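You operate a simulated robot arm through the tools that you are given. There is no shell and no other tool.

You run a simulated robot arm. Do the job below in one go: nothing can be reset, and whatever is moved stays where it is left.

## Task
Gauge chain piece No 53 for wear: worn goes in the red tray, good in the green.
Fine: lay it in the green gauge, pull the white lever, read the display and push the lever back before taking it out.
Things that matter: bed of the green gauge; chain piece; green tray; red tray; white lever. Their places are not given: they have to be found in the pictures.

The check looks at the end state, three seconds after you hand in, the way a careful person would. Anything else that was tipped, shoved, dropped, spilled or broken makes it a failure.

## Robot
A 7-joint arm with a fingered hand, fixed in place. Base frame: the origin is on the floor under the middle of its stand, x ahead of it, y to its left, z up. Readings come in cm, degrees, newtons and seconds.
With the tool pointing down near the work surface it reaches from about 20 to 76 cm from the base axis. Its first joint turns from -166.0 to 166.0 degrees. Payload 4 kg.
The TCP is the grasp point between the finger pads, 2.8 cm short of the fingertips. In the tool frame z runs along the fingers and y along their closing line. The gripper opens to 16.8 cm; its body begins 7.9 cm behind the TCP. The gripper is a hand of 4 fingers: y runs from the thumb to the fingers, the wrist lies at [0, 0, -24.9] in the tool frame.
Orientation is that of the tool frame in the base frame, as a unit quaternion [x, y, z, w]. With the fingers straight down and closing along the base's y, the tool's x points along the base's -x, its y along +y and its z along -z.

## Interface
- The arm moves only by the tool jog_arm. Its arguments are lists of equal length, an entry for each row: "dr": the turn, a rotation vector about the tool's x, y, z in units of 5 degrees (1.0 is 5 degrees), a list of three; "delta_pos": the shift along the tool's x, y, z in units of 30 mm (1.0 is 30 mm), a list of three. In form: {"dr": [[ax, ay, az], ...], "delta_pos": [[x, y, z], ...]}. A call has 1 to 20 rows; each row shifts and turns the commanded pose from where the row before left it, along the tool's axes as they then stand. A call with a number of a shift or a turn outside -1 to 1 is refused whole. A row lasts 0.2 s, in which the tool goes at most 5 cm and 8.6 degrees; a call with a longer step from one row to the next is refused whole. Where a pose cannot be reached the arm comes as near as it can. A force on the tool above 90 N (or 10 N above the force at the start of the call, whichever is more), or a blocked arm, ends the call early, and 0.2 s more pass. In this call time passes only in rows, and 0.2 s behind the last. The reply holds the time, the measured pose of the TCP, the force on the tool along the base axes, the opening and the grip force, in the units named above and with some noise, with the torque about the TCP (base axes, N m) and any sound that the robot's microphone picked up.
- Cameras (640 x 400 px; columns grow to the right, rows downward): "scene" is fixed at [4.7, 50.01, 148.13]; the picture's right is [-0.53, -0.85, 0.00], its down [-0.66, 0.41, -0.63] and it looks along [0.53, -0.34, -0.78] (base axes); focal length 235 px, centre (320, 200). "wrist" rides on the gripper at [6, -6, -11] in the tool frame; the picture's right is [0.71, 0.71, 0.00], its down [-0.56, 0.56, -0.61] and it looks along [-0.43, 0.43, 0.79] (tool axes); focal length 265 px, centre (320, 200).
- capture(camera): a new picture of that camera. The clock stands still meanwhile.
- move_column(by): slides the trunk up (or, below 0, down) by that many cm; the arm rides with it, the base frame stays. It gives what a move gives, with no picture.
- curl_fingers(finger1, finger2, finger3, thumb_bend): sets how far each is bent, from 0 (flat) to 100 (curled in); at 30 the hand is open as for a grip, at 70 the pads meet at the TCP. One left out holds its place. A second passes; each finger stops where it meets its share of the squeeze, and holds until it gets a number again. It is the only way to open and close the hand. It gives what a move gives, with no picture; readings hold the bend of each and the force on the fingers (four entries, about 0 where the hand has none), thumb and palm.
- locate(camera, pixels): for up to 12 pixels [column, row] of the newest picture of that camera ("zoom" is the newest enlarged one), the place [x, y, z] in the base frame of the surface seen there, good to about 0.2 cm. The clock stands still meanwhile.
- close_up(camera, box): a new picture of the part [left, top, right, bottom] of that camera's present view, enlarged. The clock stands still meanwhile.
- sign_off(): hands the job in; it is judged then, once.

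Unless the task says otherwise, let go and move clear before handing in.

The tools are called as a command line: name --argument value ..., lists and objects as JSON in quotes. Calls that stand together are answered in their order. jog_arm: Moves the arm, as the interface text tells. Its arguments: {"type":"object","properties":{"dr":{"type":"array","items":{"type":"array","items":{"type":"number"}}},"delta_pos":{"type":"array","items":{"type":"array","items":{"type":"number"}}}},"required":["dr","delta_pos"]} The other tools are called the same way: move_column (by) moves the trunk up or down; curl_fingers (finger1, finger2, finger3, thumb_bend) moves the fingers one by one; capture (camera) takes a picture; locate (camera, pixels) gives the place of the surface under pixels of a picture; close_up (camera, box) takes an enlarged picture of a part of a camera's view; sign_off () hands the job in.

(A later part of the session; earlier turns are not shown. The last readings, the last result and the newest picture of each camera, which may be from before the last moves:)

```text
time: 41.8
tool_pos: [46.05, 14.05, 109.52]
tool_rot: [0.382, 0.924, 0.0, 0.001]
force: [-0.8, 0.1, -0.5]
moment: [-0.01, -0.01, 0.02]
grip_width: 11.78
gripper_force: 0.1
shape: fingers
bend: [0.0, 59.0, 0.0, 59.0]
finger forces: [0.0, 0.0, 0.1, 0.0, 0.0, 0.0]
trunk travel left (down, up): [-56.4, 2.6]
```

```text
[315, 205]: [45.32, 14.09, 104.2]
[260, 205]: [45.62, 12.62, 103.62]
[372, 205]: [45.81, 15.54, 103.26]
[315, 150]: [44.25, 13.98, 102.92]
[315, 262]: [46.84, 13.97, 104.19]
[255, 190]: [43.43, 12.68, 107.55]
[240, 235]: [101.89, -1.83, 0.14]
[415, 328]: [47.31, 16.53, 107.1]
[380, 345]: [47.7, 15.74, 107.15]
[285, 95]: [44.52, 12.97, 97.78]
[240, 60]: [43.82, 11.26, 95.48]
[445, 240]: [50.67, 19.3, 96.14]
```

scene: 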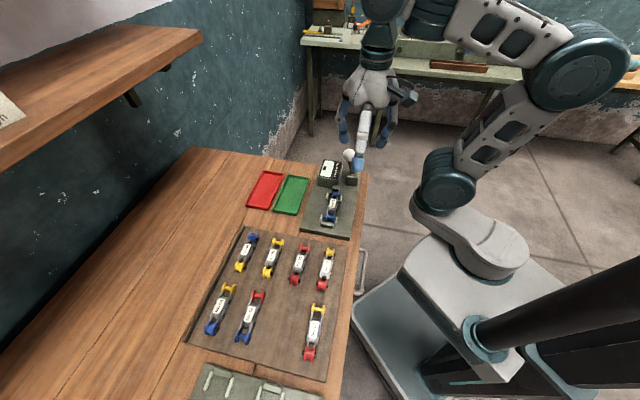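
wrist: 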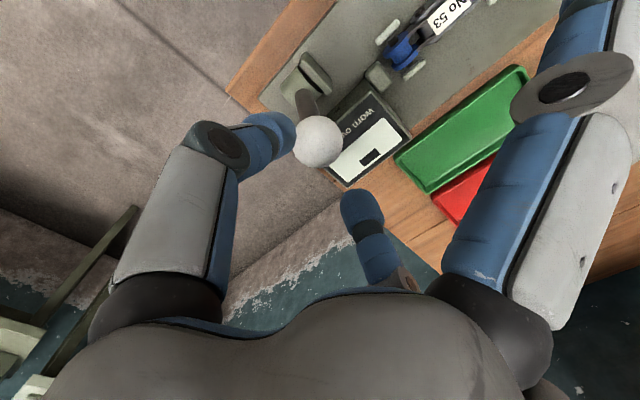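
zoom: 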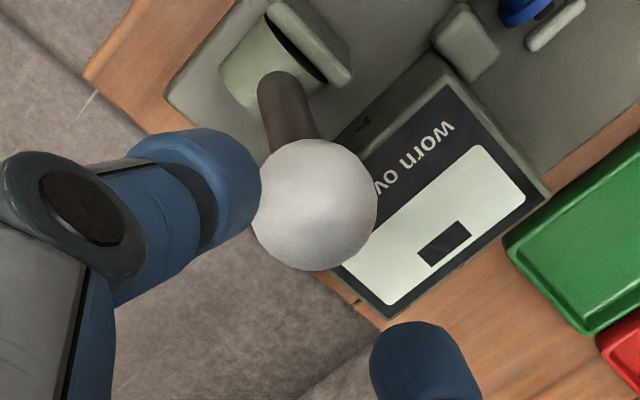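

The clearances are at least 0.5 cm on both sides of the knob. I'll lower 6 cm so the pads straddle it.

jog_arm --dr '[[0, 0, 0], [0, 0, 0], [0, 0, 0], [0, 0, 0], [0, 0, 0]]' --delta_pos '[[0, 0, 0.4], [0, 0, 0.4], [0, 0, 0.4], [0, 0, 0.4], [0, 0, 0.4]]'

close_up --camera "wrist" --box '[220, 60, 420, 220]'

close_up --camera "scene" --box '[300, 110, 400, 210]'

```text
time: 43.0
tool_pos: [46.26, 14.03, 103.52]
tool_rot: [0.383, 0.924, -0.001, 0.0]
force: [0.5, 0.0, 0.1]
moment: [0.0, 0.02, -0.01]
grip_width: 11.79
gripper_force: 0.0
shape: fingers
bend: [0.0, 59.0, 0.0, 59.0]
finger forces: [0.1, 0.0, 0.0, 0.0, 0.0, 0.0]
trunk travel left (down, up): [-56.4, 2.6]
```

```text
2.50 times, centred on (320, 140) of wrist
```

zoom: 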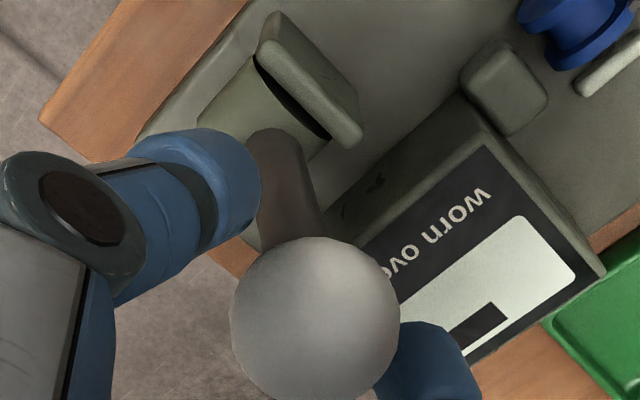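

```text
4.00 times, centred on (350, 160) of scene
```

zoom: 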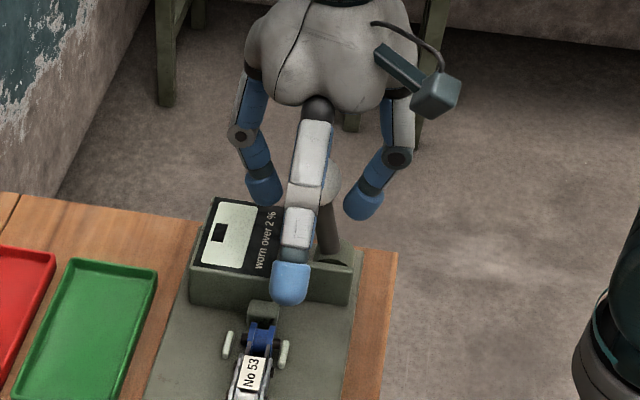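

The knob is straddled with no contact. I'll begin pulling the lever toward the robot (tool −y) in small steps and watch finger2's force.

jog_arm --dr '[[0, 0, 0], [0, 0, 0], [0, 0, 0], [0, 0, 0]]' --delta_pos '[[0, -0.1, 0], [0, -0.1, 0], [0, -0.1, 0], [0, -0.1, 0]]'

close_up --camera "wrist" --box '[220, 60, 420, 220]'

```text
time: 44.0
tool_pos: [45.45, 13.25, 103.53]
tool_rot: [0.383, 0.924, 0.001, 0.001]
force: [0.2, 1.9, -0.7]
moment: [0.0, -0.02, 0.02]
grip_width: 11.81
gripper_force: 0.2
shape: fingers
bend: [0.0, 58.0, 0.0, 59.0]
finger forces: [0.0, 1.0, 0.0, 0.0, 0.0, 0.0]
trunk travel left (down, up): [-56.4, 2.6]
```

```text
2.50 times, centred on (320, 140) of wrist
```

zoom: 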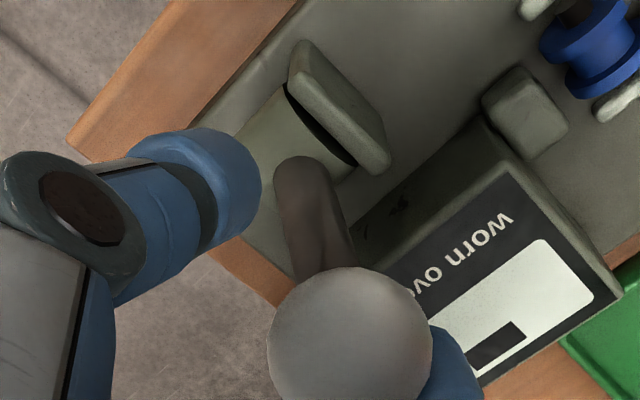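

Finger2 now touches the knob (1.0 N). I'll keep pulling in small steps.

jog_arm --dr '[[0, 0, 0], [0, 0, 0], [0, 0, 0], [0, 0, 0], [0, 0, 0]]' --delta_pos '[[0, -0.1, 0], [0, -0.1, 0], [0, -0.1, 0], [0, -0.1, 0], [0, -0.1, 0]]'

close_up --camera "wrist" --box '[220, 60, 420, 220]'

close_up --camera "scene" --box '[300, 110, 400, 210]'

```text
time: 45.2
tool_pos: [44.33, 12.23, 103.64]
tool_rot: [0.383, 0.924, 0.0, 0.0]
force: [1.9, 1.3, 1.5]
moment: [0.04, -0.05, -0.02]
grip_width: 11.79
gripper_force: 0.9
shape: fingers
bend: [0.0, 57.0, 0.0, 59.0]
finger forces: [0.0, 1.8, 0.0, 0.0, 0.0, 0.0]
trunk travel left (down, up): [-56.4, 2.6]
```

```text
2.50 times, centred on (320, 140) of wrist
```

zoom: 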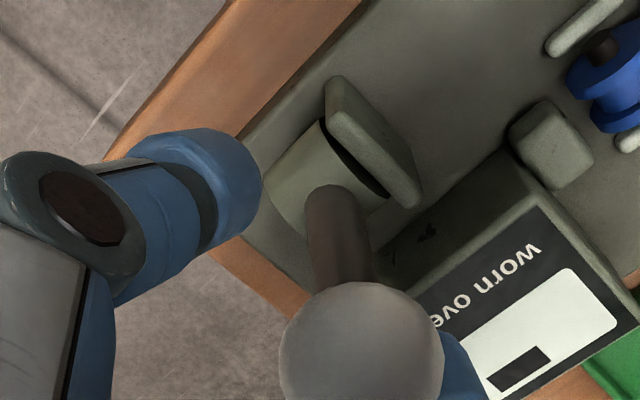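

```text
4.00 times, centred on (350, 160) of scene
```

zoom: 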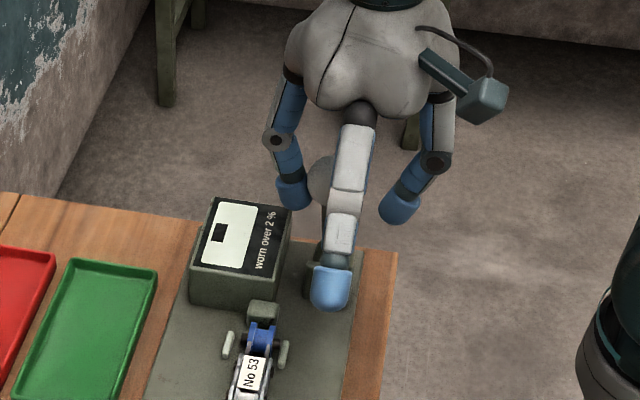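

Finger2 pushes with 1.8 N, and the knob's position relative to the hub is changing. I'll check where the knob is now.

close_up --camera "wrist" --box '[240, 90, 420, 250]'

locate --camera "zoom" --pixels '[[340, 280], [285, 290], [395, 280], [340, 230], [340, 320], [310, 150], [420, 310]]'

```text
2.50 times, centred on (330, 170) of wrist
```

zoom: 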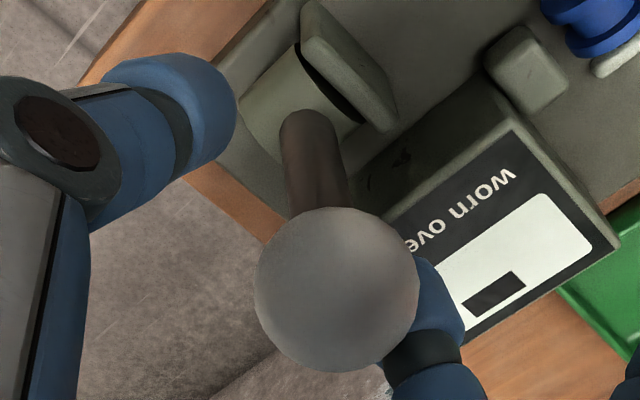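

```text
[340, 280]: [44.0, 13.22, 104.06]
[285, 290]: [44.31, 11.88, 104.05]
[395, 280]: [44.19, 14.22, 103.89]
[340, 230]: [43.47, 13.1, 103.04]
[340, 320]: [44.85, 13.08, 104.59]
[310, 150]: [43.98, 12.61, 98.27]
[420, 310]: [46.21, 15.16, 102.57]
```

The knob has moved to about (45.0, 13.1), so the lever swings easily at 1.8 N. I'll pull another 3 cm.

jog_arm --dr '[[0, 0, 0], [0, 0, 0], [0, 0, 0], [0, 0, 0], [0, 0, 0], [0, 0, 0], [0, 0, 0], [0, 0, 0], [0, 0, 0], [0, 0, 0]]' --delta_pos '[[0, -0.1, 0], [0, -0.1, 0], [0, -0.1, 0], [0, -0.1, 0], [0, -0.1, 0], [0, -0.1, 0], [0, -0.1, 0.01], [0, -0.1, 0.01], [0, -0.1, 0.01], [0, -0.1, 0.01]]'

close_up --camera "wrist" --box '[240, 90, 420, 250]'

close_up --camera "scene" --box '[300, 110, 400, 210]'

```text
time: 47.4
tool_pos: [42.05, 10.06, 103.47]
tool_rot: [0.382, 0.924, 0.0, 0.0]
force: [0.7, 0.9, 0.5]
moment: [-0.05, 0.05, 0.0]
grip_width: 11.8
gripper_force: 0.0
shape: fingers
bend: [0.0, 59.0, 0.0, 59.0]
finger forces: [0.1, 0.2, 0.0, 0.1, 0.1, 0.1]
trunk travel left (down, up): [-56.4, 2.6]
```

```text
2.50 times, centred on (330, 170) of wrist
```

zoom: 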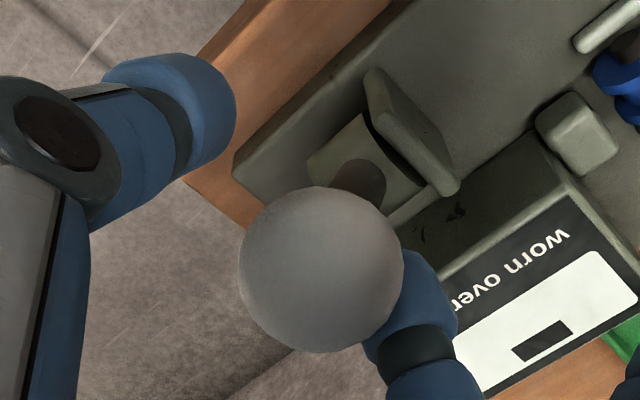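

```text
4.00 times, centred on (350, 160) of scene
```

zoom: 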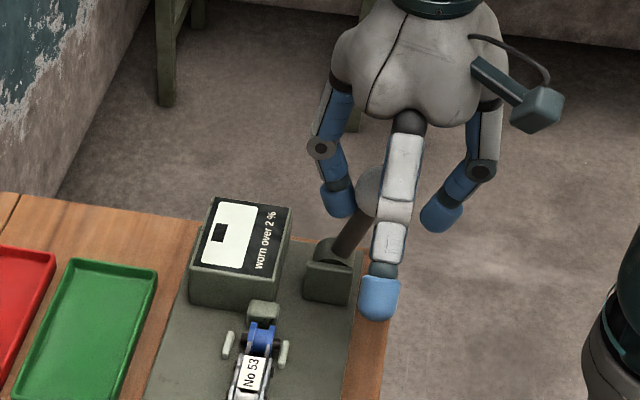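

The lever is past vertical and leaning toward the robot, with light force (0.2 N). I'll keep pulling along its arc, lowering slightly.

jog_arm --dr '[[0, 0, 0], [0, 0, 0], [0, 0, 0], [0, 0, 0], [0, 0, 0], [0, 0, 0]]' --delta_pos '[[0, -0.1, 0.03], [0, -0.1, 0.04], [0, -0.1, 0.05], [0, -0.1, 0.05], [0, -0.1, 0.06], [0, -0.1, 0.07]]'

close_up --camera "scene" --box '[300, 110, 400, 210]'

close_up --camera "wrist" --box '[240, 90, 420, 250]'

```text
time: 48.8
tool_pos: [41.04, 8.83, 102.49]
tool_rot: [0.382, 0.924, 0.0, 0.0]
force: [0.1, -1.2, -1.1]
moment: [0.01, -0.03, -0.01]
grip_width: 11.81
gripper_force: 0.3
shape: fingers
bend: [0.0, 59.0, 0.0, 58.0]
finger forces: [0.0, 0.0, 0.1, 0.1, 0.9, 0.0]
trunk travel left (down, up): [-56.4, 2.6]
```

```text
4.00 times, centred on (350, 160) of scene
```

zoom: 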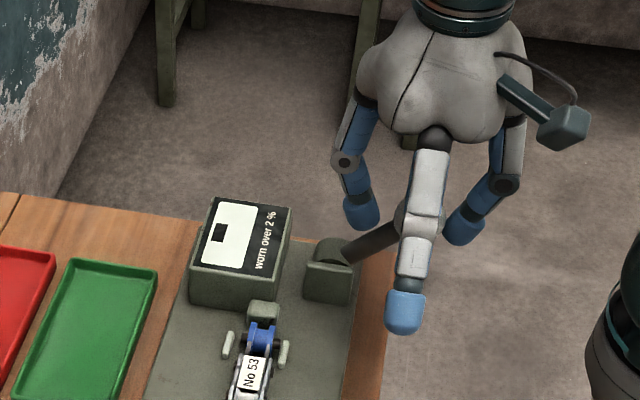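

```text
2.50 times, centred on (330, 170) of wrist
```

zoom: 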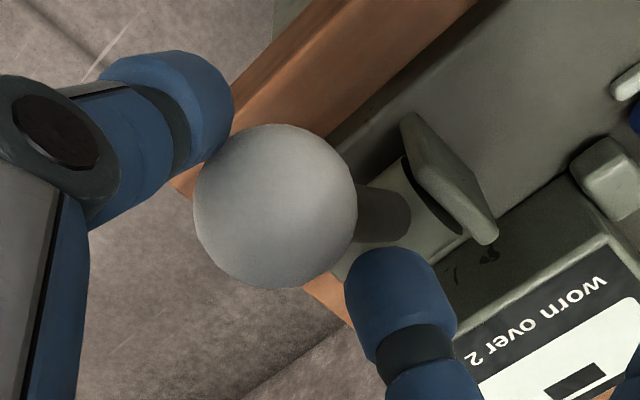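

The knob has moved over to rest against the thumb (0.9 N), so the lever now wants to fall toward the robot. I'll locate the knob to follow the arc to its end.

locate --camera "zoom" --pixels '[[275, 205], [275, 140], [275, 270], [215, 205], [340, 205], [380, 215], [220, 120], [600, 375]]'

close_up --camera "scene" --box '[310, 150, 350, 190]'

```text
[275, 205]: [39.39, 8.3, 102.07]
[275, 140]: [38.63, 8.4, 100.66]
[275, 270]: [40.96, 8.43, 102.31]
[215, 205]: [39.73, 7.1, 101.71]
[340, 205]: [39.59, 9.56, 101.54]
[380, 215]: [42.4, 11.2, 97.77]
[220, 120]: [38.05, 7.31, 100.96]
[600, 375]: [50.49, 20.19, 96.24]
```

```text
10.00 times, centred on (330, 170) of scene
```

zoom: 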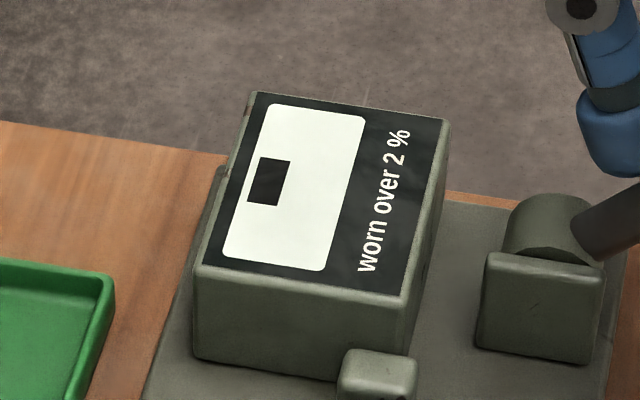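

The knob's centre is at about (40.4, 8.4, 100.4), so the lever leans about 47° toward the robot, and the display is unchanged. I'll continue along the arc (toward the robot and down) until it reaches its end.

jog_arm --dr '[[0, 0, 0], [0, 0, 0], [0, 0, 0], [0, 0, 0]]' --delta_pos '[[0, -0.07, 0.07], [0, -0.065, 0.075], [0, -0.06, 0.08], [0, -0.055, 0.085]]'

close_up --camera "wrist" --box '[240, 60, 420, 220]'

locate --camera "zoom" --pixels '[[275, 275], [275, 210], [275, 340], [340, 275]]'

close_up --camera "scene" --box '[310, 150, 390, 220]'

```text
time: 49.8
tool_pos: [40.5, 8.24, 101.53]
tool_rot: [0.383, 0.924, 0.001, 0.0]
force: [-1.0, -0.9, -1.8]
moment: [0.01, 0.04, 0.01]
grip_width: 11.86
gripper_force: 1.0
shape: fingers
bend: [0.0, 59.0, 0.0, 58.0]
finger forces: [0.0, 0.0, 0.1, 0.1, 1.6, 0.0]
trunk travel left (down, up): [-56.4, 2.6]
```

```text
2.50 times, centred on (330, 140) of wrist
```

zoom: 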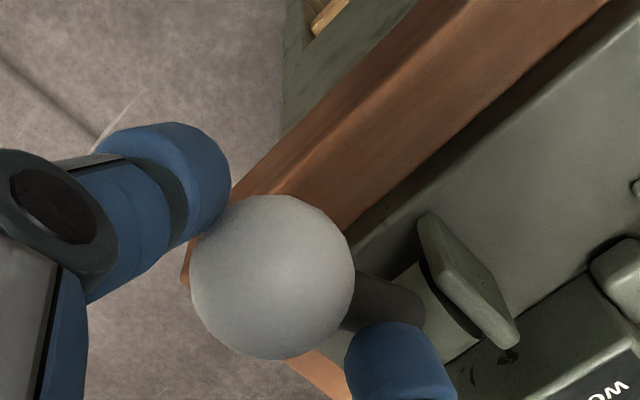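

```text
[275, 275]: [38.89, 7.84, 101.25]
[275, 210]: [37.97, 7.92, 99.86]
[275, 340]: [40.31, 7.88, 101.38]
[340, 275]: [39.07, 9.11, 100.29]
```

```text
5.71 times, centred on (350, 185) of scene
```

zoom: 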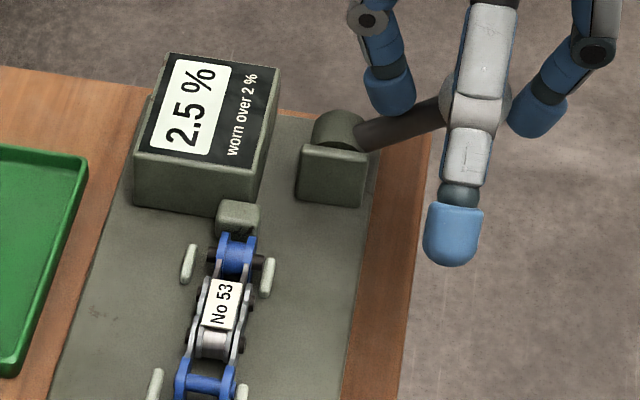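

The display now shows a reading, which looks like "2.5 %". I'll zoom in to read it carefully, then pull a touch further to be sure the lever is at its end and the reading is final.

close_up --camera "scene" --box '[315, 155, 350, 180]'

jog_arm --dr '[[0, 0, 0], [0, 0, 0], [0, 0, 0]]' --delta_pos '[[0, -0.05, 0.08], [0, -0.05, 0.08], [0, -0.05, 0.08]]'

close_up --camera "scene" --box '[310, 150, 390, 220]'

close_up --camera "scene" --box '[315, 155, 350, 180]'

close_up --camera "wrist" --box '[240, 60, 420, 220]'

```text
16.00 times, centred on (332, 168) of scene
```

zoom: 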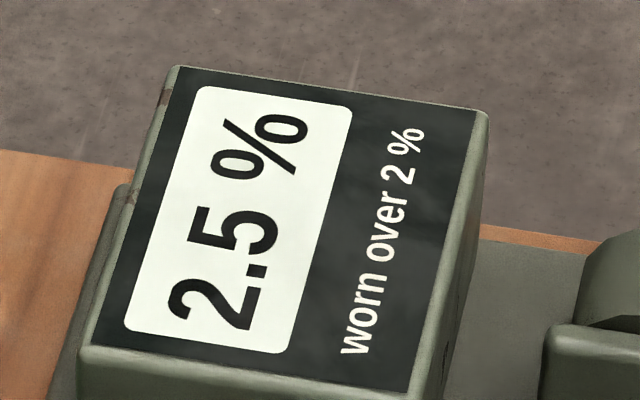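

```text
time: 50.6
tool_pos: [40.31, 8.03, 100.97]
tool_rot: [0.382, 0.924, 0.002, 0.002]
force: [1.0, 3.1, 11.1]
moment: [0.33, -0.29, -0.01]
grip_width: 11.81
gripper_force: 5.1
shape: fingers
bend: [0.0, 58.0, 0.0, 59.0]
finger forces: [0.1, 10.6, 0.0, 0.0, 0.1, 0.0]
trunk travel left (down, up): [-56.4, 2.6]
```

```text
5.71 times, centred on (350, 185) of scene
```

zoom: 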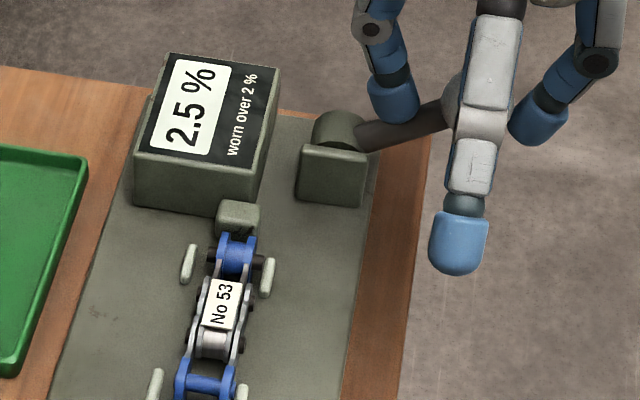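

```text
16.00 times, centred on (332, 168) of scene
```

zoom: 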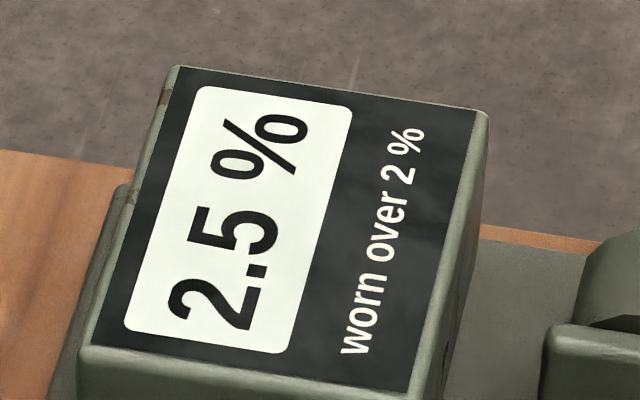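

```text
2.50 times, centred on (330, 140) of wrist
```

zoom: 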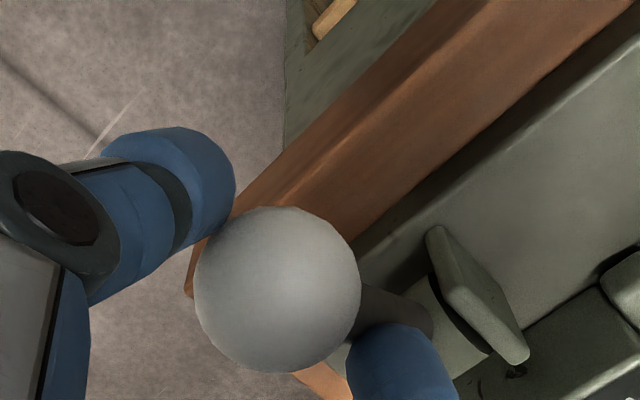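

The reading stays 2.5 %, over the 2 % limit, so No 53 is worn and belongs in the red tray. The lever is at its end stop (finger2 10.6 N); now I'll push it back along the same arc with the thumb.

jog_arm --dr '[[0, 0, 0], [0, 0, 0], [0, 0, 0], [0, 0, 0], [0, 0, 0], [0, 0, 0], [0, 0, 0]]' --delta_pos '[[0, 0.04, -0.08], [0, 0.05, -0.08], [0, 0.05, -0.08], [0, 0.06, -0.08], [0, 0.06, -0.08], [0, 0.07, -0.08], [0, 0.07, -0.07]]'

jog_arm --dr '[[0, 0, 0], [0, 0, 0], [0, 0, 0], [0, 0, 0], [0, 0, 0], [0, 0, 0], [0, 0, 0], [0, 0, 0], [0, 0, 0], [0, 0, 0]]' --delta_pos '[[0, 0.1, -0.06], [0, 0.1, -0.05], [0, 0.1, -0.05], [0, 0.1, -0.04], [0, 0.1, -0.03], [0, 0.1, -0.02], [0, 0.1, -0.01], [0, 0.1, 0], [0, 0.1, 0], [0, 0.1, 0]]'

close_up --camera "scene" --box '[300, 110, 400, 210]'

close_up --camera "wrist" --box '[220, 60, 420, 220]'

```text
time: 52.2
tool_pos: [40.9, 8.72, 102.63]
tool_rot: [0.383, 0.924, 0.001, 0.001]
force: [-3.3, -2.5, 0.5]
moment: [-0.04, 0.08, 0.0]
grip_width: 11.9
gripper_force: 1.5
shape: fingers
bend: [0.0, 59.0, 0.0, 57.0]
finger forces: [0.0, 0.1, 0.1, 0.0, 3.4, 0.0]
trunk travel left (down, up): [-56.4, 2.6]
```

```text
time: 54.4
tool_pos: [42.99, 10.99, 103.45]
tool_rot: [0.383, 0.924, 0.001, 0.0]
force: [-1.9, -1.6, 0.3]
moment: [0.01, -0.03, -0.01]
grip_width: 11.83
gripper_force: 0.5
shape: fingers
bend: [0.0, 59.0, 0.0, 58.0]
finger forces: [0.0, 0.0, 0.1, 0.0, 0.5, 0.1]
trunk travel left (down, up): [-56.4, 2.6]
```

```text
4.00 times, centred on (350, 160) of scene
```

zoom: 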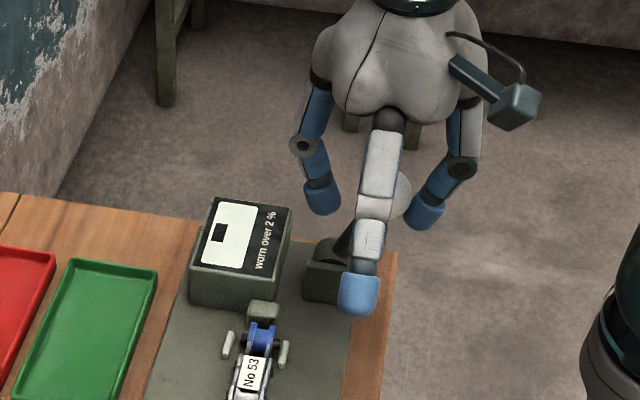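

```text
2.50 times, centred on (320, 140) of wrist
```

zoom: 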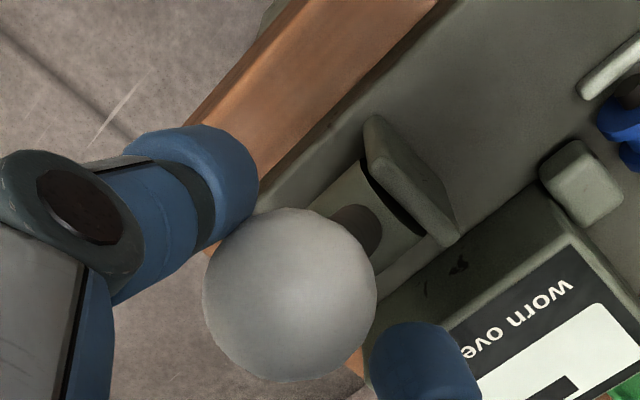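

The display is blank again and the lever is coming back upright. I'll keep pushing it toward its home position.

jog_arm --dr '[[0, 0, 0], [0, 0, 0], [0, 0, 0], [0, 0, 0], [0, 0, 0], [0, 0, 0], [0, 0, 0], [0, 0, 0], [0, 0, 0], [0, 0, 0], [0, 0, 0], [0, 0, 0], [0, 0, 0], [0, 0, 0], [0, 0, 0]]' --delta_pos '[[0, 0.1, 0], [0, 0.1, 0], [0, 0.1, 0], [0, 0.1, 0], [0, 0.1, 0], [0, 0.1, 0], [0, 0.1, 0], [0, 0.1, 0], [0, 0.1, 0], [0, 0.1, 0], [0, 0.1, 0], [0, 0.1, 0], [0, 0.1, 0], [0, 0.1, 0], [0, 0.1, 0]]'

close_up --camera "scene" --box '[300, 110, 400, 210]'

close_up --camera "wrist" --box '[220, 60, 420, 220]'

locate --camera "zoom" --pixels '[[320, 290], [320, 240], [320, 340], [270, 290], [370, 290]]'

```text
time: 57.6
tool_pos: [46.29, 14.04, 103.25]
tool_rot: [0.382, 0.924, 0.001, 0.001]
force: [-0.1, -0.5, 0.6]
moment: [-0.04, 0.0, -0.01]
grip_width: 11.81
gripper_force: 0.0
shape: fingers
bend: [0.0, 59.0, 0.0, 59.0]
finger forces: [0.0, 0.0, 0.1, 0.0, 0.1, 0.1]
trunk travel left (down, up): [-56.4, 2.6]
```

```text
4.00 times, centred on (350, 160) of scene
```

zoom: 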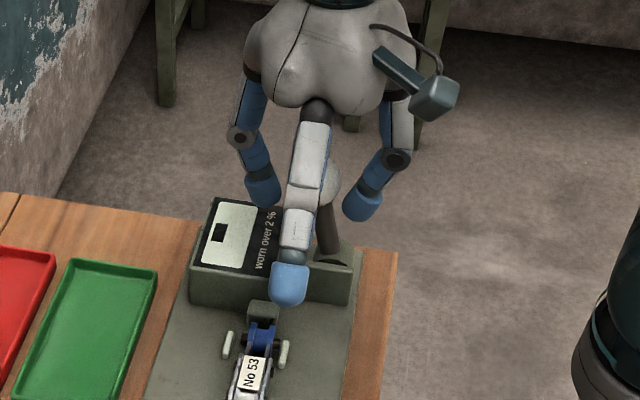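

```text
2.50 times, centred on (320, 140) of wrist
```

zoom: 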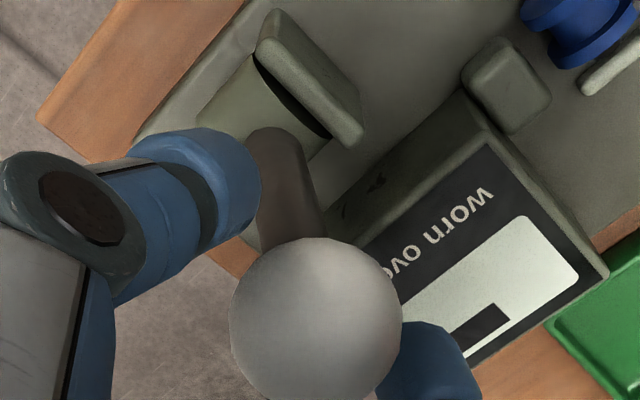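

```text
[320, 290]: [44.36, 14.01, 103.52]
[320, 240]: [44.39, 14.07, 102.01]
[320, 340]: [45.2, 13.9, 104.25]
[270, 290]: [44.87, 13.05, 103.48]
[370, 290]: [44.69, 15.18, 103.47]
```

The knob is back where it started (same place as before the pull) and nothing is in contact. I'll nudge 0.9 cm further to confirm that it rests on its home stop.

jog_arm --dr '[[0, 0, 0], [0, 0, 0], [0, 0, 0], [0, 0, 0]]' --delta_pos '[[0, 0.08, 0], [0, 0.08, 0], [0, 0.08, 0], [0, 0.08, 0]]'

close_up --camera "wrist" --box '[220, 60, 420, 220]'

```text
time: 58.6
tool_pos: [46.91, 14.83, 103.18]
tool_rot: [0.382, 0.924, 0.0, 0.0]
force: [-0.6, -0.3, 0.1]
moment: [0.0, 0.04, 0.0]
grip_width: 11.83
gripper_force: 0.4
shape: fingers
bend: [0.0, 59.0, 0.0, 58.0]
finger forces: [0.1, 0.1, 0.1, 0.0, 1.2, 0.0]
trunk travel left (down, up): [-56.4, 2.6]
```

```text
2.50 times, centred on (320, 140) of wrist
```

zoom: 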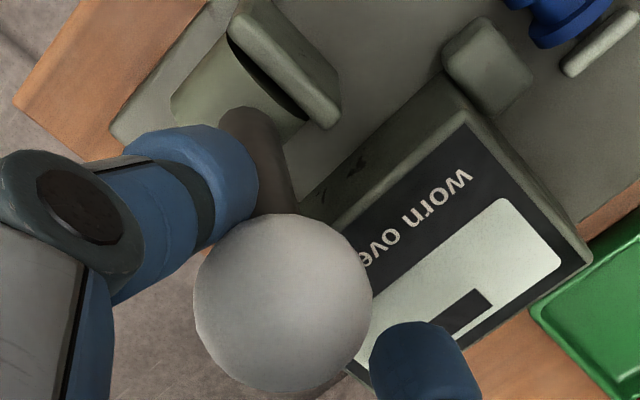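

The thumb now touches the knob at 1.2 N. I'll push 0.5 cm more to tell a firm stop from free travel.

jog_arm --dr '[[0, 0, 0], [0, 0, 0]]' --delta_pos '[[0, 0.08, 0], [0, 0.08, 0]]'

close_up --camera "wrist" --box '[220, 60, 420, 220]'

locate --camera "zoom" --pixels '[[265, 290], [265, 240], [265, 340], [215, 290], [315, 290]]'

```text
time: 59.2
tool_pos: [47.14, 15.05, 103.23]
tool_rot: [0.383, 0.924, 0.0, -0.001]
force: [-5.3, -2.6, 1.4]
moment: [-0.1, 0.06, -0.05]
grip_width: 11.92
gripper_force: 2.1
shape: fingers
bend: [0.0, 59.0, 0.0, 57.0]
finger forces: [0.1, 0.1, 0.0, 0.1, 5.1, 0.1]
trunk travel left (down, up): [-56.4, 2.6]
```

```text
2.50 times, centred on (320, 140) of wrist
```

zoom: 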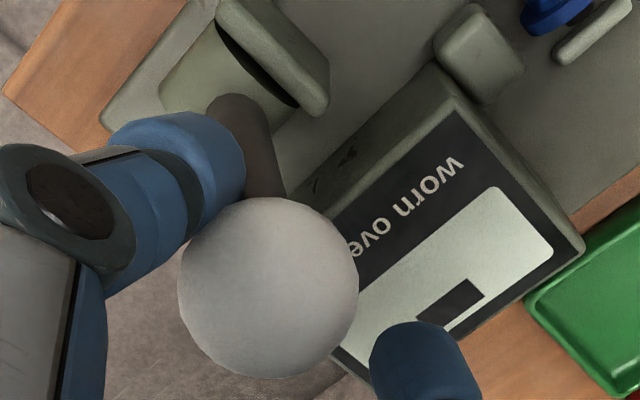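

```text
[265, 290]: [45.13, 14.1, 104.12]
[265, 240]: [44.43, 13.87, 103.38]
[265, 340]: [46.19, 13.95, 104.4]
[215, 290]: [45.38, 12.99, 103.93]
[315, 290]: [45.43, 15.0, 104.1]
```

The force rises firmly to 5 N with no travel, so the lever is on its home stop. I'll back off, rise, refold finger3 at height and return above the chain.

jog_arm --dr '[[0, 0, 0], [0, 0, 0], [0, 0, 0], [0, 0, 0], [0, 0, 0], [0, 0, 0], [0, 0, 0]]' --delta_pos '[[0, -0.15, 0], [0, -0.15, 0], [0, 0, -0.4], [0, 0, -0.7], [0, 0, -0.9], [0, 0, -0.9], [0, 0, -0.6]]'

jog_arm --dr '[[0, 0, 0], [0, 0, 0], [0, 0, 0], [0, 0, 0], [0, 0, 0]]' --delta_pos '[[0.87, 0.07, 0], [0.87, 0.07, 0], [0.87, 0.07, 0], [0.87, 0.07, 0], [0.87, 0.07, 0]]'

capture --camera "wrist"

capture --camera "scene"

close_up --camera "wrist" --box '[250, 10, 410, 150]'

```text
time: 60.8
tool_pos: [46.8, 14.44, 113.81]
tool_rot: [0.382, 0.924, 0.001, 0.001]
force: [0.1, 0.3, 0.2]
moment: [-0.01, -0.01, -0.01]
grip_width: 11.8
gripper_force: 0.0
shape: fingers
bend: [0.0, 59.0, 0.0, 59.0]
finger forces: [0.1, 0.0, 0.0, 0.0, 0.0, 0.0]
trunk travel left (down, up): [-56.4, 2.6]
```

```text
time: 62.0
tool_pos: [38.06, 24.52, 113.63]
tool_rot: [0.382, 0.924, 0.001, 0.0]
force: [-0.5, -0.3, -0.7]
moment: [0.01, 0.0, 0.01]
grip_width: 11.81
gripper_force: 0.1
shape: fingers
bend: [0.0, 59.0, 0.0, 59.0]
finger forces: [0.1, 0.0, 0.0, 0.1, 0.0, 0.1]
trunk travel left (down, up): [-56.4, 2.6]
```

```text
taken
```

wrist: 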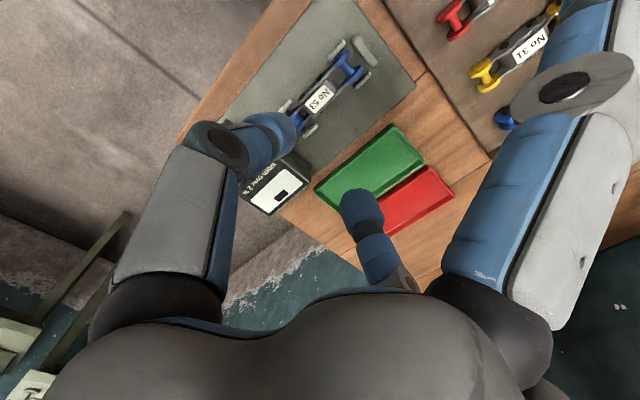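

```text
taken
```

scene: 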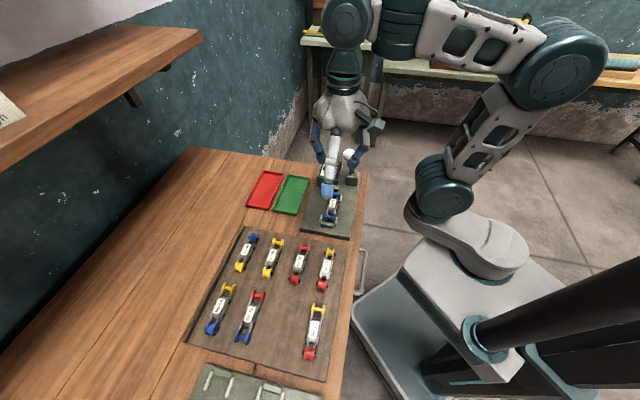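

```text
2.86 times, centred on (330, 80) of wrist
```

zoom: 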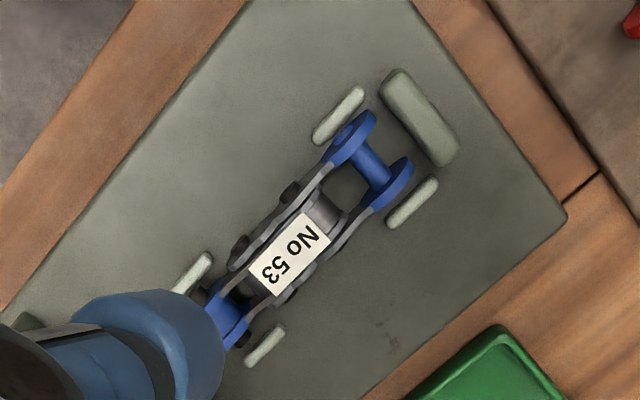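

The lever is home and the display blank, with the chain lying free in the bed. I'll measure the chain's present position.

locate --camera "zoom" --pixels '[[250, 264], [303, 214], [329, 241], [276, 294], [290, 254], [350, 125], [400, 170], [290, 190], [240, 243], [400, 195], [335, 130], [300, 285]]'

curl_fingers --finger3 100 --finger2 60 --thumb_bend 63

```text
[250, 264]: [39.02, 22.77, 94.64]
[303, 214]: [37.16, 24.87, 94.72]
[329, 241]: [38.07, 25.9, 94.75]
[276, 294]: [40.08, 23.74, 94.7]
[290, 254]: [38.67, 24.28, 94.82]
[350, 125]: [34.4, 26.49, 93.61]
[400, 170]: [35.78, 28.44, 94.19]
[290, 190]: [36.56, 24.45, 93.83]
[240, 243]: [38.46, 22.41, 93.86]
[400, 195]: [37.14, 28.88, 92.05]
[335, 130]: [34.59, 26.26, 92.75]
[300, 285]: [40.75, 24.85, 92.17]
```

```text
time: 63.0
tool_pos: [38.03, 24.52, 113.78]
tool_rot: [0.383, 0.924, 0.001, 0.0]
force: [0.1, -0.6, -0.6]
moment: [-0.02, 0.0, 0.0]
grip_width: 11.59
gripper_force: 0.0
shape: fingers
bend: [0.0, 60.0, 100.0, 63.0]
finger forces: [0.1, 0.0, 0.0, 0.1, 0.0, 0.0]
trunk travel left (down, up): [-56.4, 2.6]
```

The chain's centre is at (38.58, 24.32), flat. I'll align the TCP at about (38.4, 24.1), so the closing push centres it, and descend to z≈97.

jog_arm --dr '[[0, 0, 0], [0, 0, 0], [0, 0, 0], [0, 0, 0], [0, 0, 0], [0, 0, 0], [0, 0, 0], [0, 0, 0]]' --delta_pos '[[-0.173, -0.043, 0], [0, 0, 0.8], [0, 0, 0.9], [0, 0, 0.9], [0, 0, 0.9], [0, 0, 0.9], [0, 0, 0.7], [0, 0, 0.4]]'

close_up --camera "wrist" --box '[250, 60, 430, 220]'

locate --camera "zoom" --pixels '[[215, 320], [300, 262], [345, 300], [250, 345], [260, 240], [235, 215], [330, 345], [400, 130]]'

```text
time: 64.8
tool_pos: [38.45, 24.02, 97.17]
tool_rot: [0.383, 0.924, 0.001, 0.001]
force: [-0.3, -1.0, 0.1]
moment: [0.01, 0.0, -0.03]
grip_width: 11.6
gripper_force: 0.1
shape: fingers
bend: [0.0, 60.0, 100.0, 63.0]
finger forces: [0.0, 0.0, 0.0, 0.0, 0.1, 0.1]
trunk travel left (down, up): [-56.4, 2.6]
```

```text
2.50 times, centred on (340, 140) of wrist
```

zoom: 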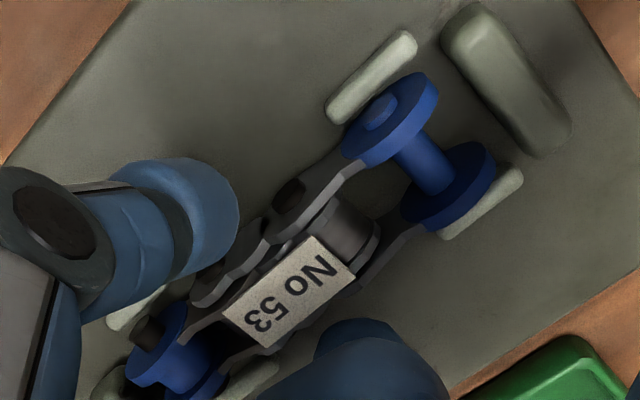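

```text
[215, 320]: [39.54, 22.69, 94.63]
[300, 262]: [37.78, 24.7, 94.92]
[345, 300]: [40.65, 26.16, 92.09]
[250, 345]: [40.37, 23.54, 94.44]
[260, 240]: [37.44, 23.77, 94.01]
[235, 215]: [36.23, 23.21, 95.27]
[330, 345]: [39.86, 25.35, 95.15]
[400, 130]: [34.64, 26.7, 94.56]
```

Finger2's tip is about 0.35 cm clear of the chain's far side and the thumb is well clear. I'll open finger2 by one degree and lower to z≈95.8.

curl_fingers --finger2 59

jog_arm --dr '[[0, 0, 0], [0, 0, 0], [0, 0, 0]]' --delta_pos '[[0, 0, 0.2], [0, 0, 0.15], [0, 0, 0.08]]'

close_up --camera "wrist" --box '[250, 60, 430, 220]'

```text
time: 65.8
tool_pos: [38.48, 23.93, 97.29]
tool_rot: [0.383, 0.924, 0.001, 0.0]
force: [-0.5, 0.0, 0.5]
moment: [0.0, -0.02, -0.02]
grip_width: 11.6
gripper_force: 0.0
shape: fingers
bend: [0.0, 59.0, 100.0, 63.0]
finger forces: [0.0, 0.0, 0.0, 0.0, 0.0, 0.0]
trunk travel left (down, up): [-56.4, 2.6]
```

```text
time: 66.6
tool_pos: [38.43, 24.05, 96.03]
tool_rot: [0.383, 0.924, 0.0, 0.0]
force: [-0.1, 0.5, -0.7]
moment: [0.0, 0.0, -0.02]
grip_width: 11.59
gripper_force: 0.0
shape: fingers
bend: [0.0, 59.0, 100.0, 63.0]
finger forces: [0.0, 0.0, 0.0, 0.0, 0.0, 0.1]
trunk travel left (down, up): [-56.4, 2.6]
```

```text
2.50 times, centred on (340, 140) of wrist
```

zoom: 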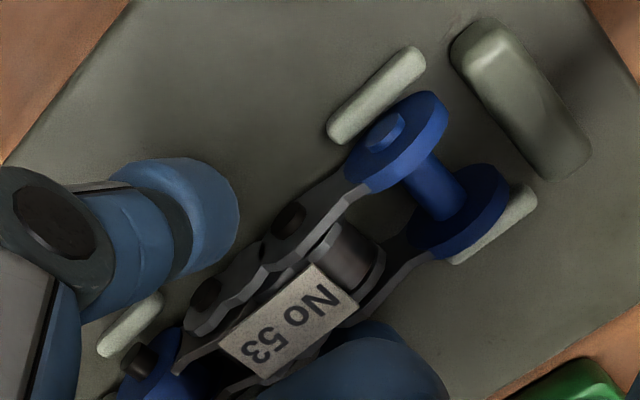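

There is no contact at z 96.0. I'll lower 0.2 cm more and begin closing gently.

jog_arm --dr '[[0, 0, 0]]' --delta_pos '[[0, 0, 0.06]]'

curl_fingers --finger2 63 --thumb_bend 66

curl_fingers --finger2 72 --thumb_bend 69

close_up --camera "wrist" --box '[250, 60, 430, 220]'

```text
time: 67.0
tool_pos: [38.41, 24.04, 95.83]
tool_rot: [0.382, 0.924, 0.001, 0.001]
force: [0.8, -0.4, -0.3]
moment: [-0.01, 0.03, 0.04]
grip_width: 11.59
gripper_force: 0.1
shape: fingers
bend: [0.0, 59.0, 100.0, 63.0]
finger forces: [0.0, 0.1, 0.0, 0.1, 0.0, 0.1]
trunk travel left (down, up): [-56.4, 2.6]
```

```text
time: 68.0
tool_pos: [38.4, 24.03, 95.92]
tool_rot: [0.383, 0.924, 0.001, 0.001]
force: [0.6, 0.8, -0.2]
moment: [0.01, 0.0, -0.02]
grip_width: 11.51
gripper_force: 1.7
shape: fingers
bend: [0.0, 61.0, 100.0, 65.0]
finger forces: [0.0, 2.0, 0.0, 0.0, 1.1, 0.1]
trunk travel left (down, up): [-56.4, 2.6]
```

```text
time: 69.0
tool_pos: [38.47, 24.04, 95.81]
tool_rot: [0.383, 0.924, 0.0, 0.0]
force: [1.2, 1.4, 0.0]
moment: [0.05, -0.04, -0.01]
grip_width: 11.46
gripper_force: 7.4
shape: fingers
bend: [0.0, 62.0, 100.0, 66.0]
finger forces: [0.0, 8.7, 0.1, 0.0, 6.1, 0.0]
trunk travel left (down, up): [-56.4, 2.6]
```

```text
2.50 times, centred on (340, 140) of wrist
```

zoom: 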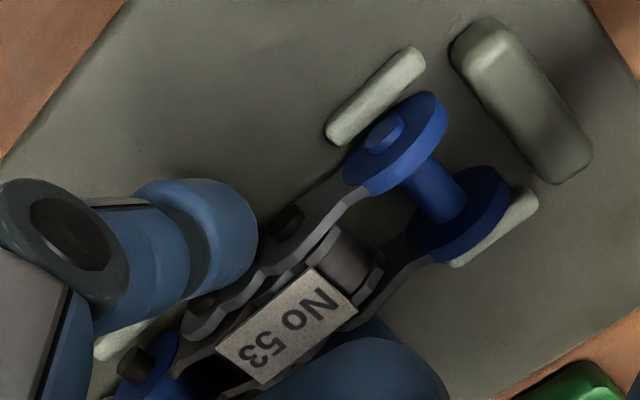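

The grip holds at 62/66 with 6–9 N. I'll tighten slightly and lift 1.5 cm to check.

curl_fingers --finger2 84 --thumb_bend 72

jog_arm --dr '[[0, 0, 0], [0, 0, 0], [0, 0, 0]]' --delta_pos '[[0, 0, -0.1], [0, 0, -0.2], [0, 0, -0.2]]'

close_up --camera "wrist" --box '[250, 60, 430, 220]'

```text
time: 70.0
tool_pos: [38.45, 24.11, 95.81]
tool_rot: [0.383, 0.924, 0.001, 0.0]
force: [0.3, -0.5, -0.5]
moment: [-0.01, 0.03, 0.01]
grip_width: 11.45
gripper_force: 9.0
shape: fingers
bend: [0.0, 61.0, 100.0, 66.0]
finger forces: [0.1, 8.8, 0.0, 0.0, 9.3, 0.1]
trunk travel left (down, up): [-56.4, 2.6]
```

```text
time: 70.8
tool_pos: [38.38, 23.96, 97.19]
tool_rot: [0.382, 0.924, -0.001, 0.001]
force: [-0.6, -1.3, -1.3]
moment: [-0.03, 0.06, 0.0]
grip_width: 11.41
gripper_force: 9.1
shape: fingers
bend: [0.0, 61.0, 100.0, 66.0]
finger forces: [0.1, 8.9, 0.1, 0.1, 8.8, 0.0]
trunk travel left (down, up): [-56.4, 2.6]
```

```text
2.50 times, centred on (340, 140) of wrist
```

zoom: 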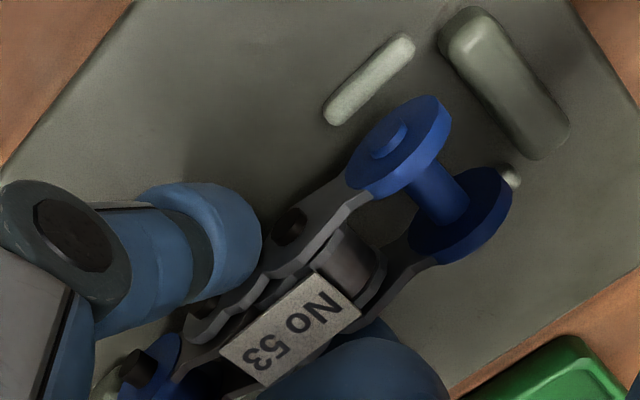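

The chain is lifted clear of the bed. I'll raise it to z≈108 and look at the red tray's rim and floor to plan the set-down.

jog_arm --dr '[[0, 0, 0], [0, 0, 0], [0, 0, 0], [0, 0, 0], [0, 0, 0]]' --delta_pos '[[0, 0, -0.5], [0, 0, -0.8], [0, 0, -0.9], [0, 0, -0.9], [0, 0, -0.6]]'

close_up --camera "scene" --box '[235, 160, 325, 225]'

locate --camera "zoom" --pixels '[[220, 180], [190, 100], [140, 300], [130, 260], [85, 310], [205, 325], [250, 220], [345, 110], [210, 80], [290, 120], [60, 330], [330, 180]]'

close_up --camera "wrist" --box '[250, 80, 430, 240]'

```text
time: 72.0
tool_pos: [38.49, 23.91, 108.31]
tool_rot: [0.383, 0.924, 0.001, 0.0]
force: [-0.1, 0.0, -1.5]
moment: [-0.02, 0.04, -0.03]
grip_width: 11.42
gripper_force: 9.4
shape: fingers
bend: [0.0, 61.0, 100.0, 66.0]
finger forces: [0.1, 9.0, 0.1, 0.0, 8.8, 0.0]
trunk travel left (down, up): [-56.4, 2.6]
```

```text
6.15 times, centred on (280, 192) of scene
```

zoom: 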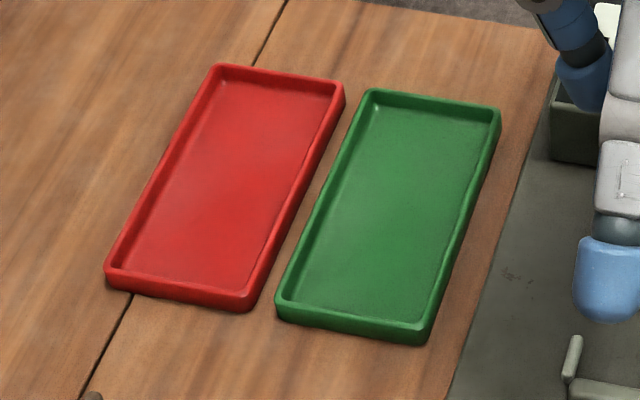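

```text
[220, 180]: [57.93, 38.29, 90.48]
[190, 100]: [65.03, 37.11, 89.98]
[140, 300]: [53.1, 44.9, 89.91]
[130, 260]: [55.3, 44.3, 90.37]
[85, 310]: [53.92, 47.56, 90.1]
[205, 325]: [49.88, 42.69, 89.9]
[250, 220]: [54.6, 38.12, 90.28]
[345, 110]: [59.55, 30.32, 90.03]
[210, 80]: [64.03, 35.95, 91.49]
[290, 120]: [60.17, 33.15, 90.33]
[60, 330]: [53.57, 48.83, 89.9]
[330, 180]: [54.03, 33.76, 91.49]
```

```text
2.50 times, centred on (340, 160) of wrist
```

zoom: 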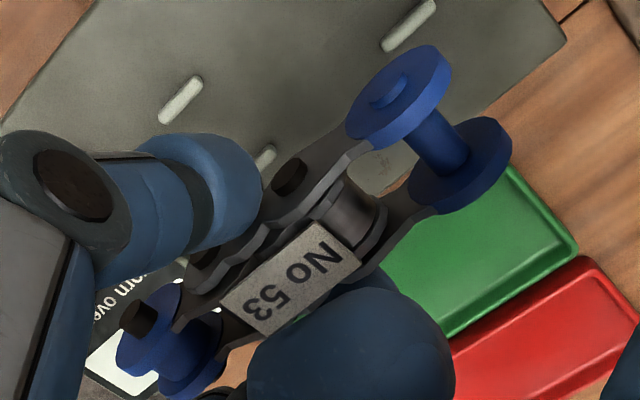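

The tray floor is at 90.4 and its rim at 91.5. I'll locate the red tray's rim precisely to get its centre and inner width, along with the chain's pose in the hand.

locate --camera "zoom" --pixels '[[222, 290], [316, 222], [358, 260], [262, 330], [400, 85], [285, 175], [200, 255], [140, 318]]'

close_up --camera "scene" --box '[240, 165, 296, 215]'

```text
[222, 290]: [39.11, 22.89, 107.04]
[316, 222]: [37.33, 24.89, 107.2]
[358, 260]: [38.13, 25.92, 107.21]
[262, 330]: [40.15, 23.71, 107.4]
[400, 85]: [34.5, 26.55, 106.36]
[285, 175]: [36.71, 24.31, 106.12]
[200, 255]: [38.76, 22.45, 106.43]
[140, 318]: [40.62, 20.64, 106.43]
```

```text
8.00 times, centred on (268, 190) of scene
```

zoom: 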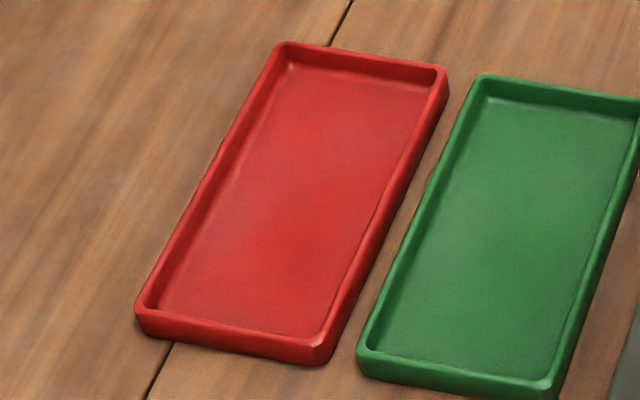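

locate --camera "zoom" --pixels '[[286, 44], [442, 70], [142, 305], [324, 343], [205, 175], [390, 195], [235, 328], [365, 58], [290, 190], [295, 68], [425, 90], [160, 300]]'

```text
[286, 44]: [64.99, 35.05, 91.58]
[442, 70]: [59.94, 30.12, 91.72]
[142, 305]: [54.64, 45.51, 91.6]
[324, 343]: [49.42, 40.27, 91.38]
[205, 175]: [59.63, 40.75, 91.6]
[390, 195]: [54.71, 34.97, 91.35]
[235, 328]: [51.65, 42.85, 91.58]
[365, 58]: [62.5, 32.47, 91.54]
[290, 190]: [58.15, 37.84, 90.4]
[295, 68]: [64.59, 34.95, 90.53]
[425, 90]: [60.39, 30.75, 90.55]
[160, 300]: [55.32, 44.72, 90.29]
```

The tray's centre is (57.3, 37.8) with an inner half-width of about 3.3 cm, so the fingertips can only go down to about rim level. The chain sits (+0.1, +0.4) from the TCP, with its bottom 3.9 cm below. I'll carry it over the red tray at this height.

jog_arm --dr '[[0, 0, 0], [0, 0, 0], [0, 0, 0], [0, 0, 0], [0, 0, 0], [0, 0, 0], [0, 0, 0], [0, 0, 0], [0, 0, 0], [0, 0, 0]]' --delta_pos '[[-0.12, 0.3, 0], [-0.12, 0.6, 0], [-0.12, 0.9, 0], [-0.12, 0.9, 0], [-0.12, 0.9, 0], [-0.12, 0.9, 0], [-0.12, 0.9, 0], [-0.12, 0.9, 0], [-0.12, 0.7, 0], [-0.12, 0.53, 0]]'

capture --camera "wrist"

capture --camera "scene"

close_up --camera "wrist" --box '[250, 60, 430, 220]'

```text
time: 74.2
tool_pos: [57.04, 37.45, 108.43]
tool_rot: [0.383, 0.924, 0.001, 0.0]
force: [-0.1, 1.1, -2.1]
moment: [0.0, 0.04, -0.03]
grip_width: 11.4
gripper_force: 9.1
shape: fingers
bend: [0.0, 61.0, 100.0, 66.0]
finger forces: [0.1, 8.9, 0.1, 0.0, 8.8, 0.1]
trunk travel left (down, up): [-56.4, 2.6]
```

```text
taken
```

wrist: 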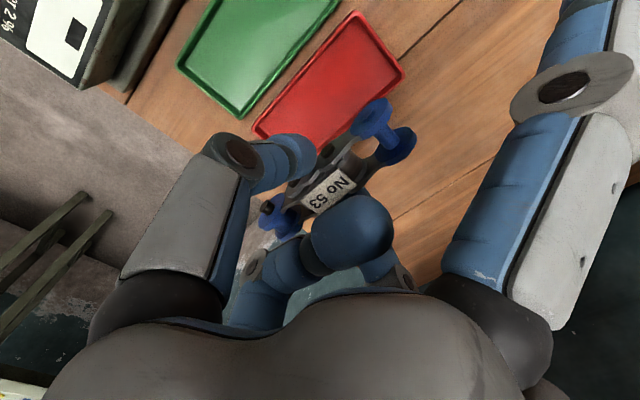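

```text
taken
```

scene: 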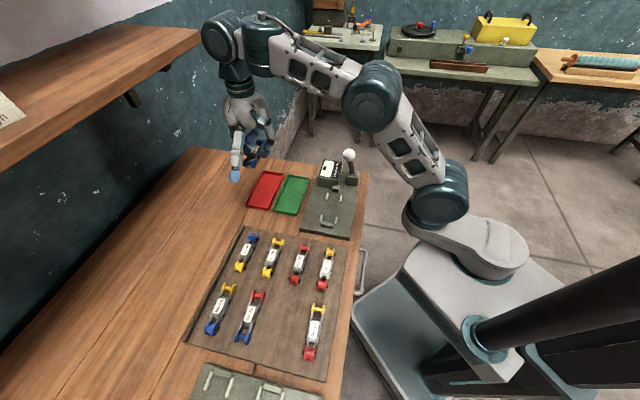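

```text
2.50 times, centred on (340, 140) of wrist
```

zoom: 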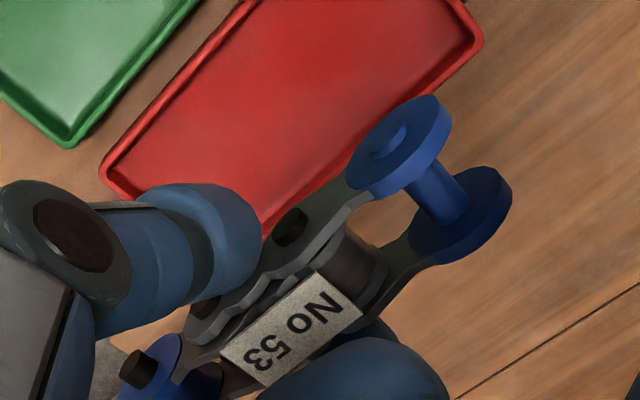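

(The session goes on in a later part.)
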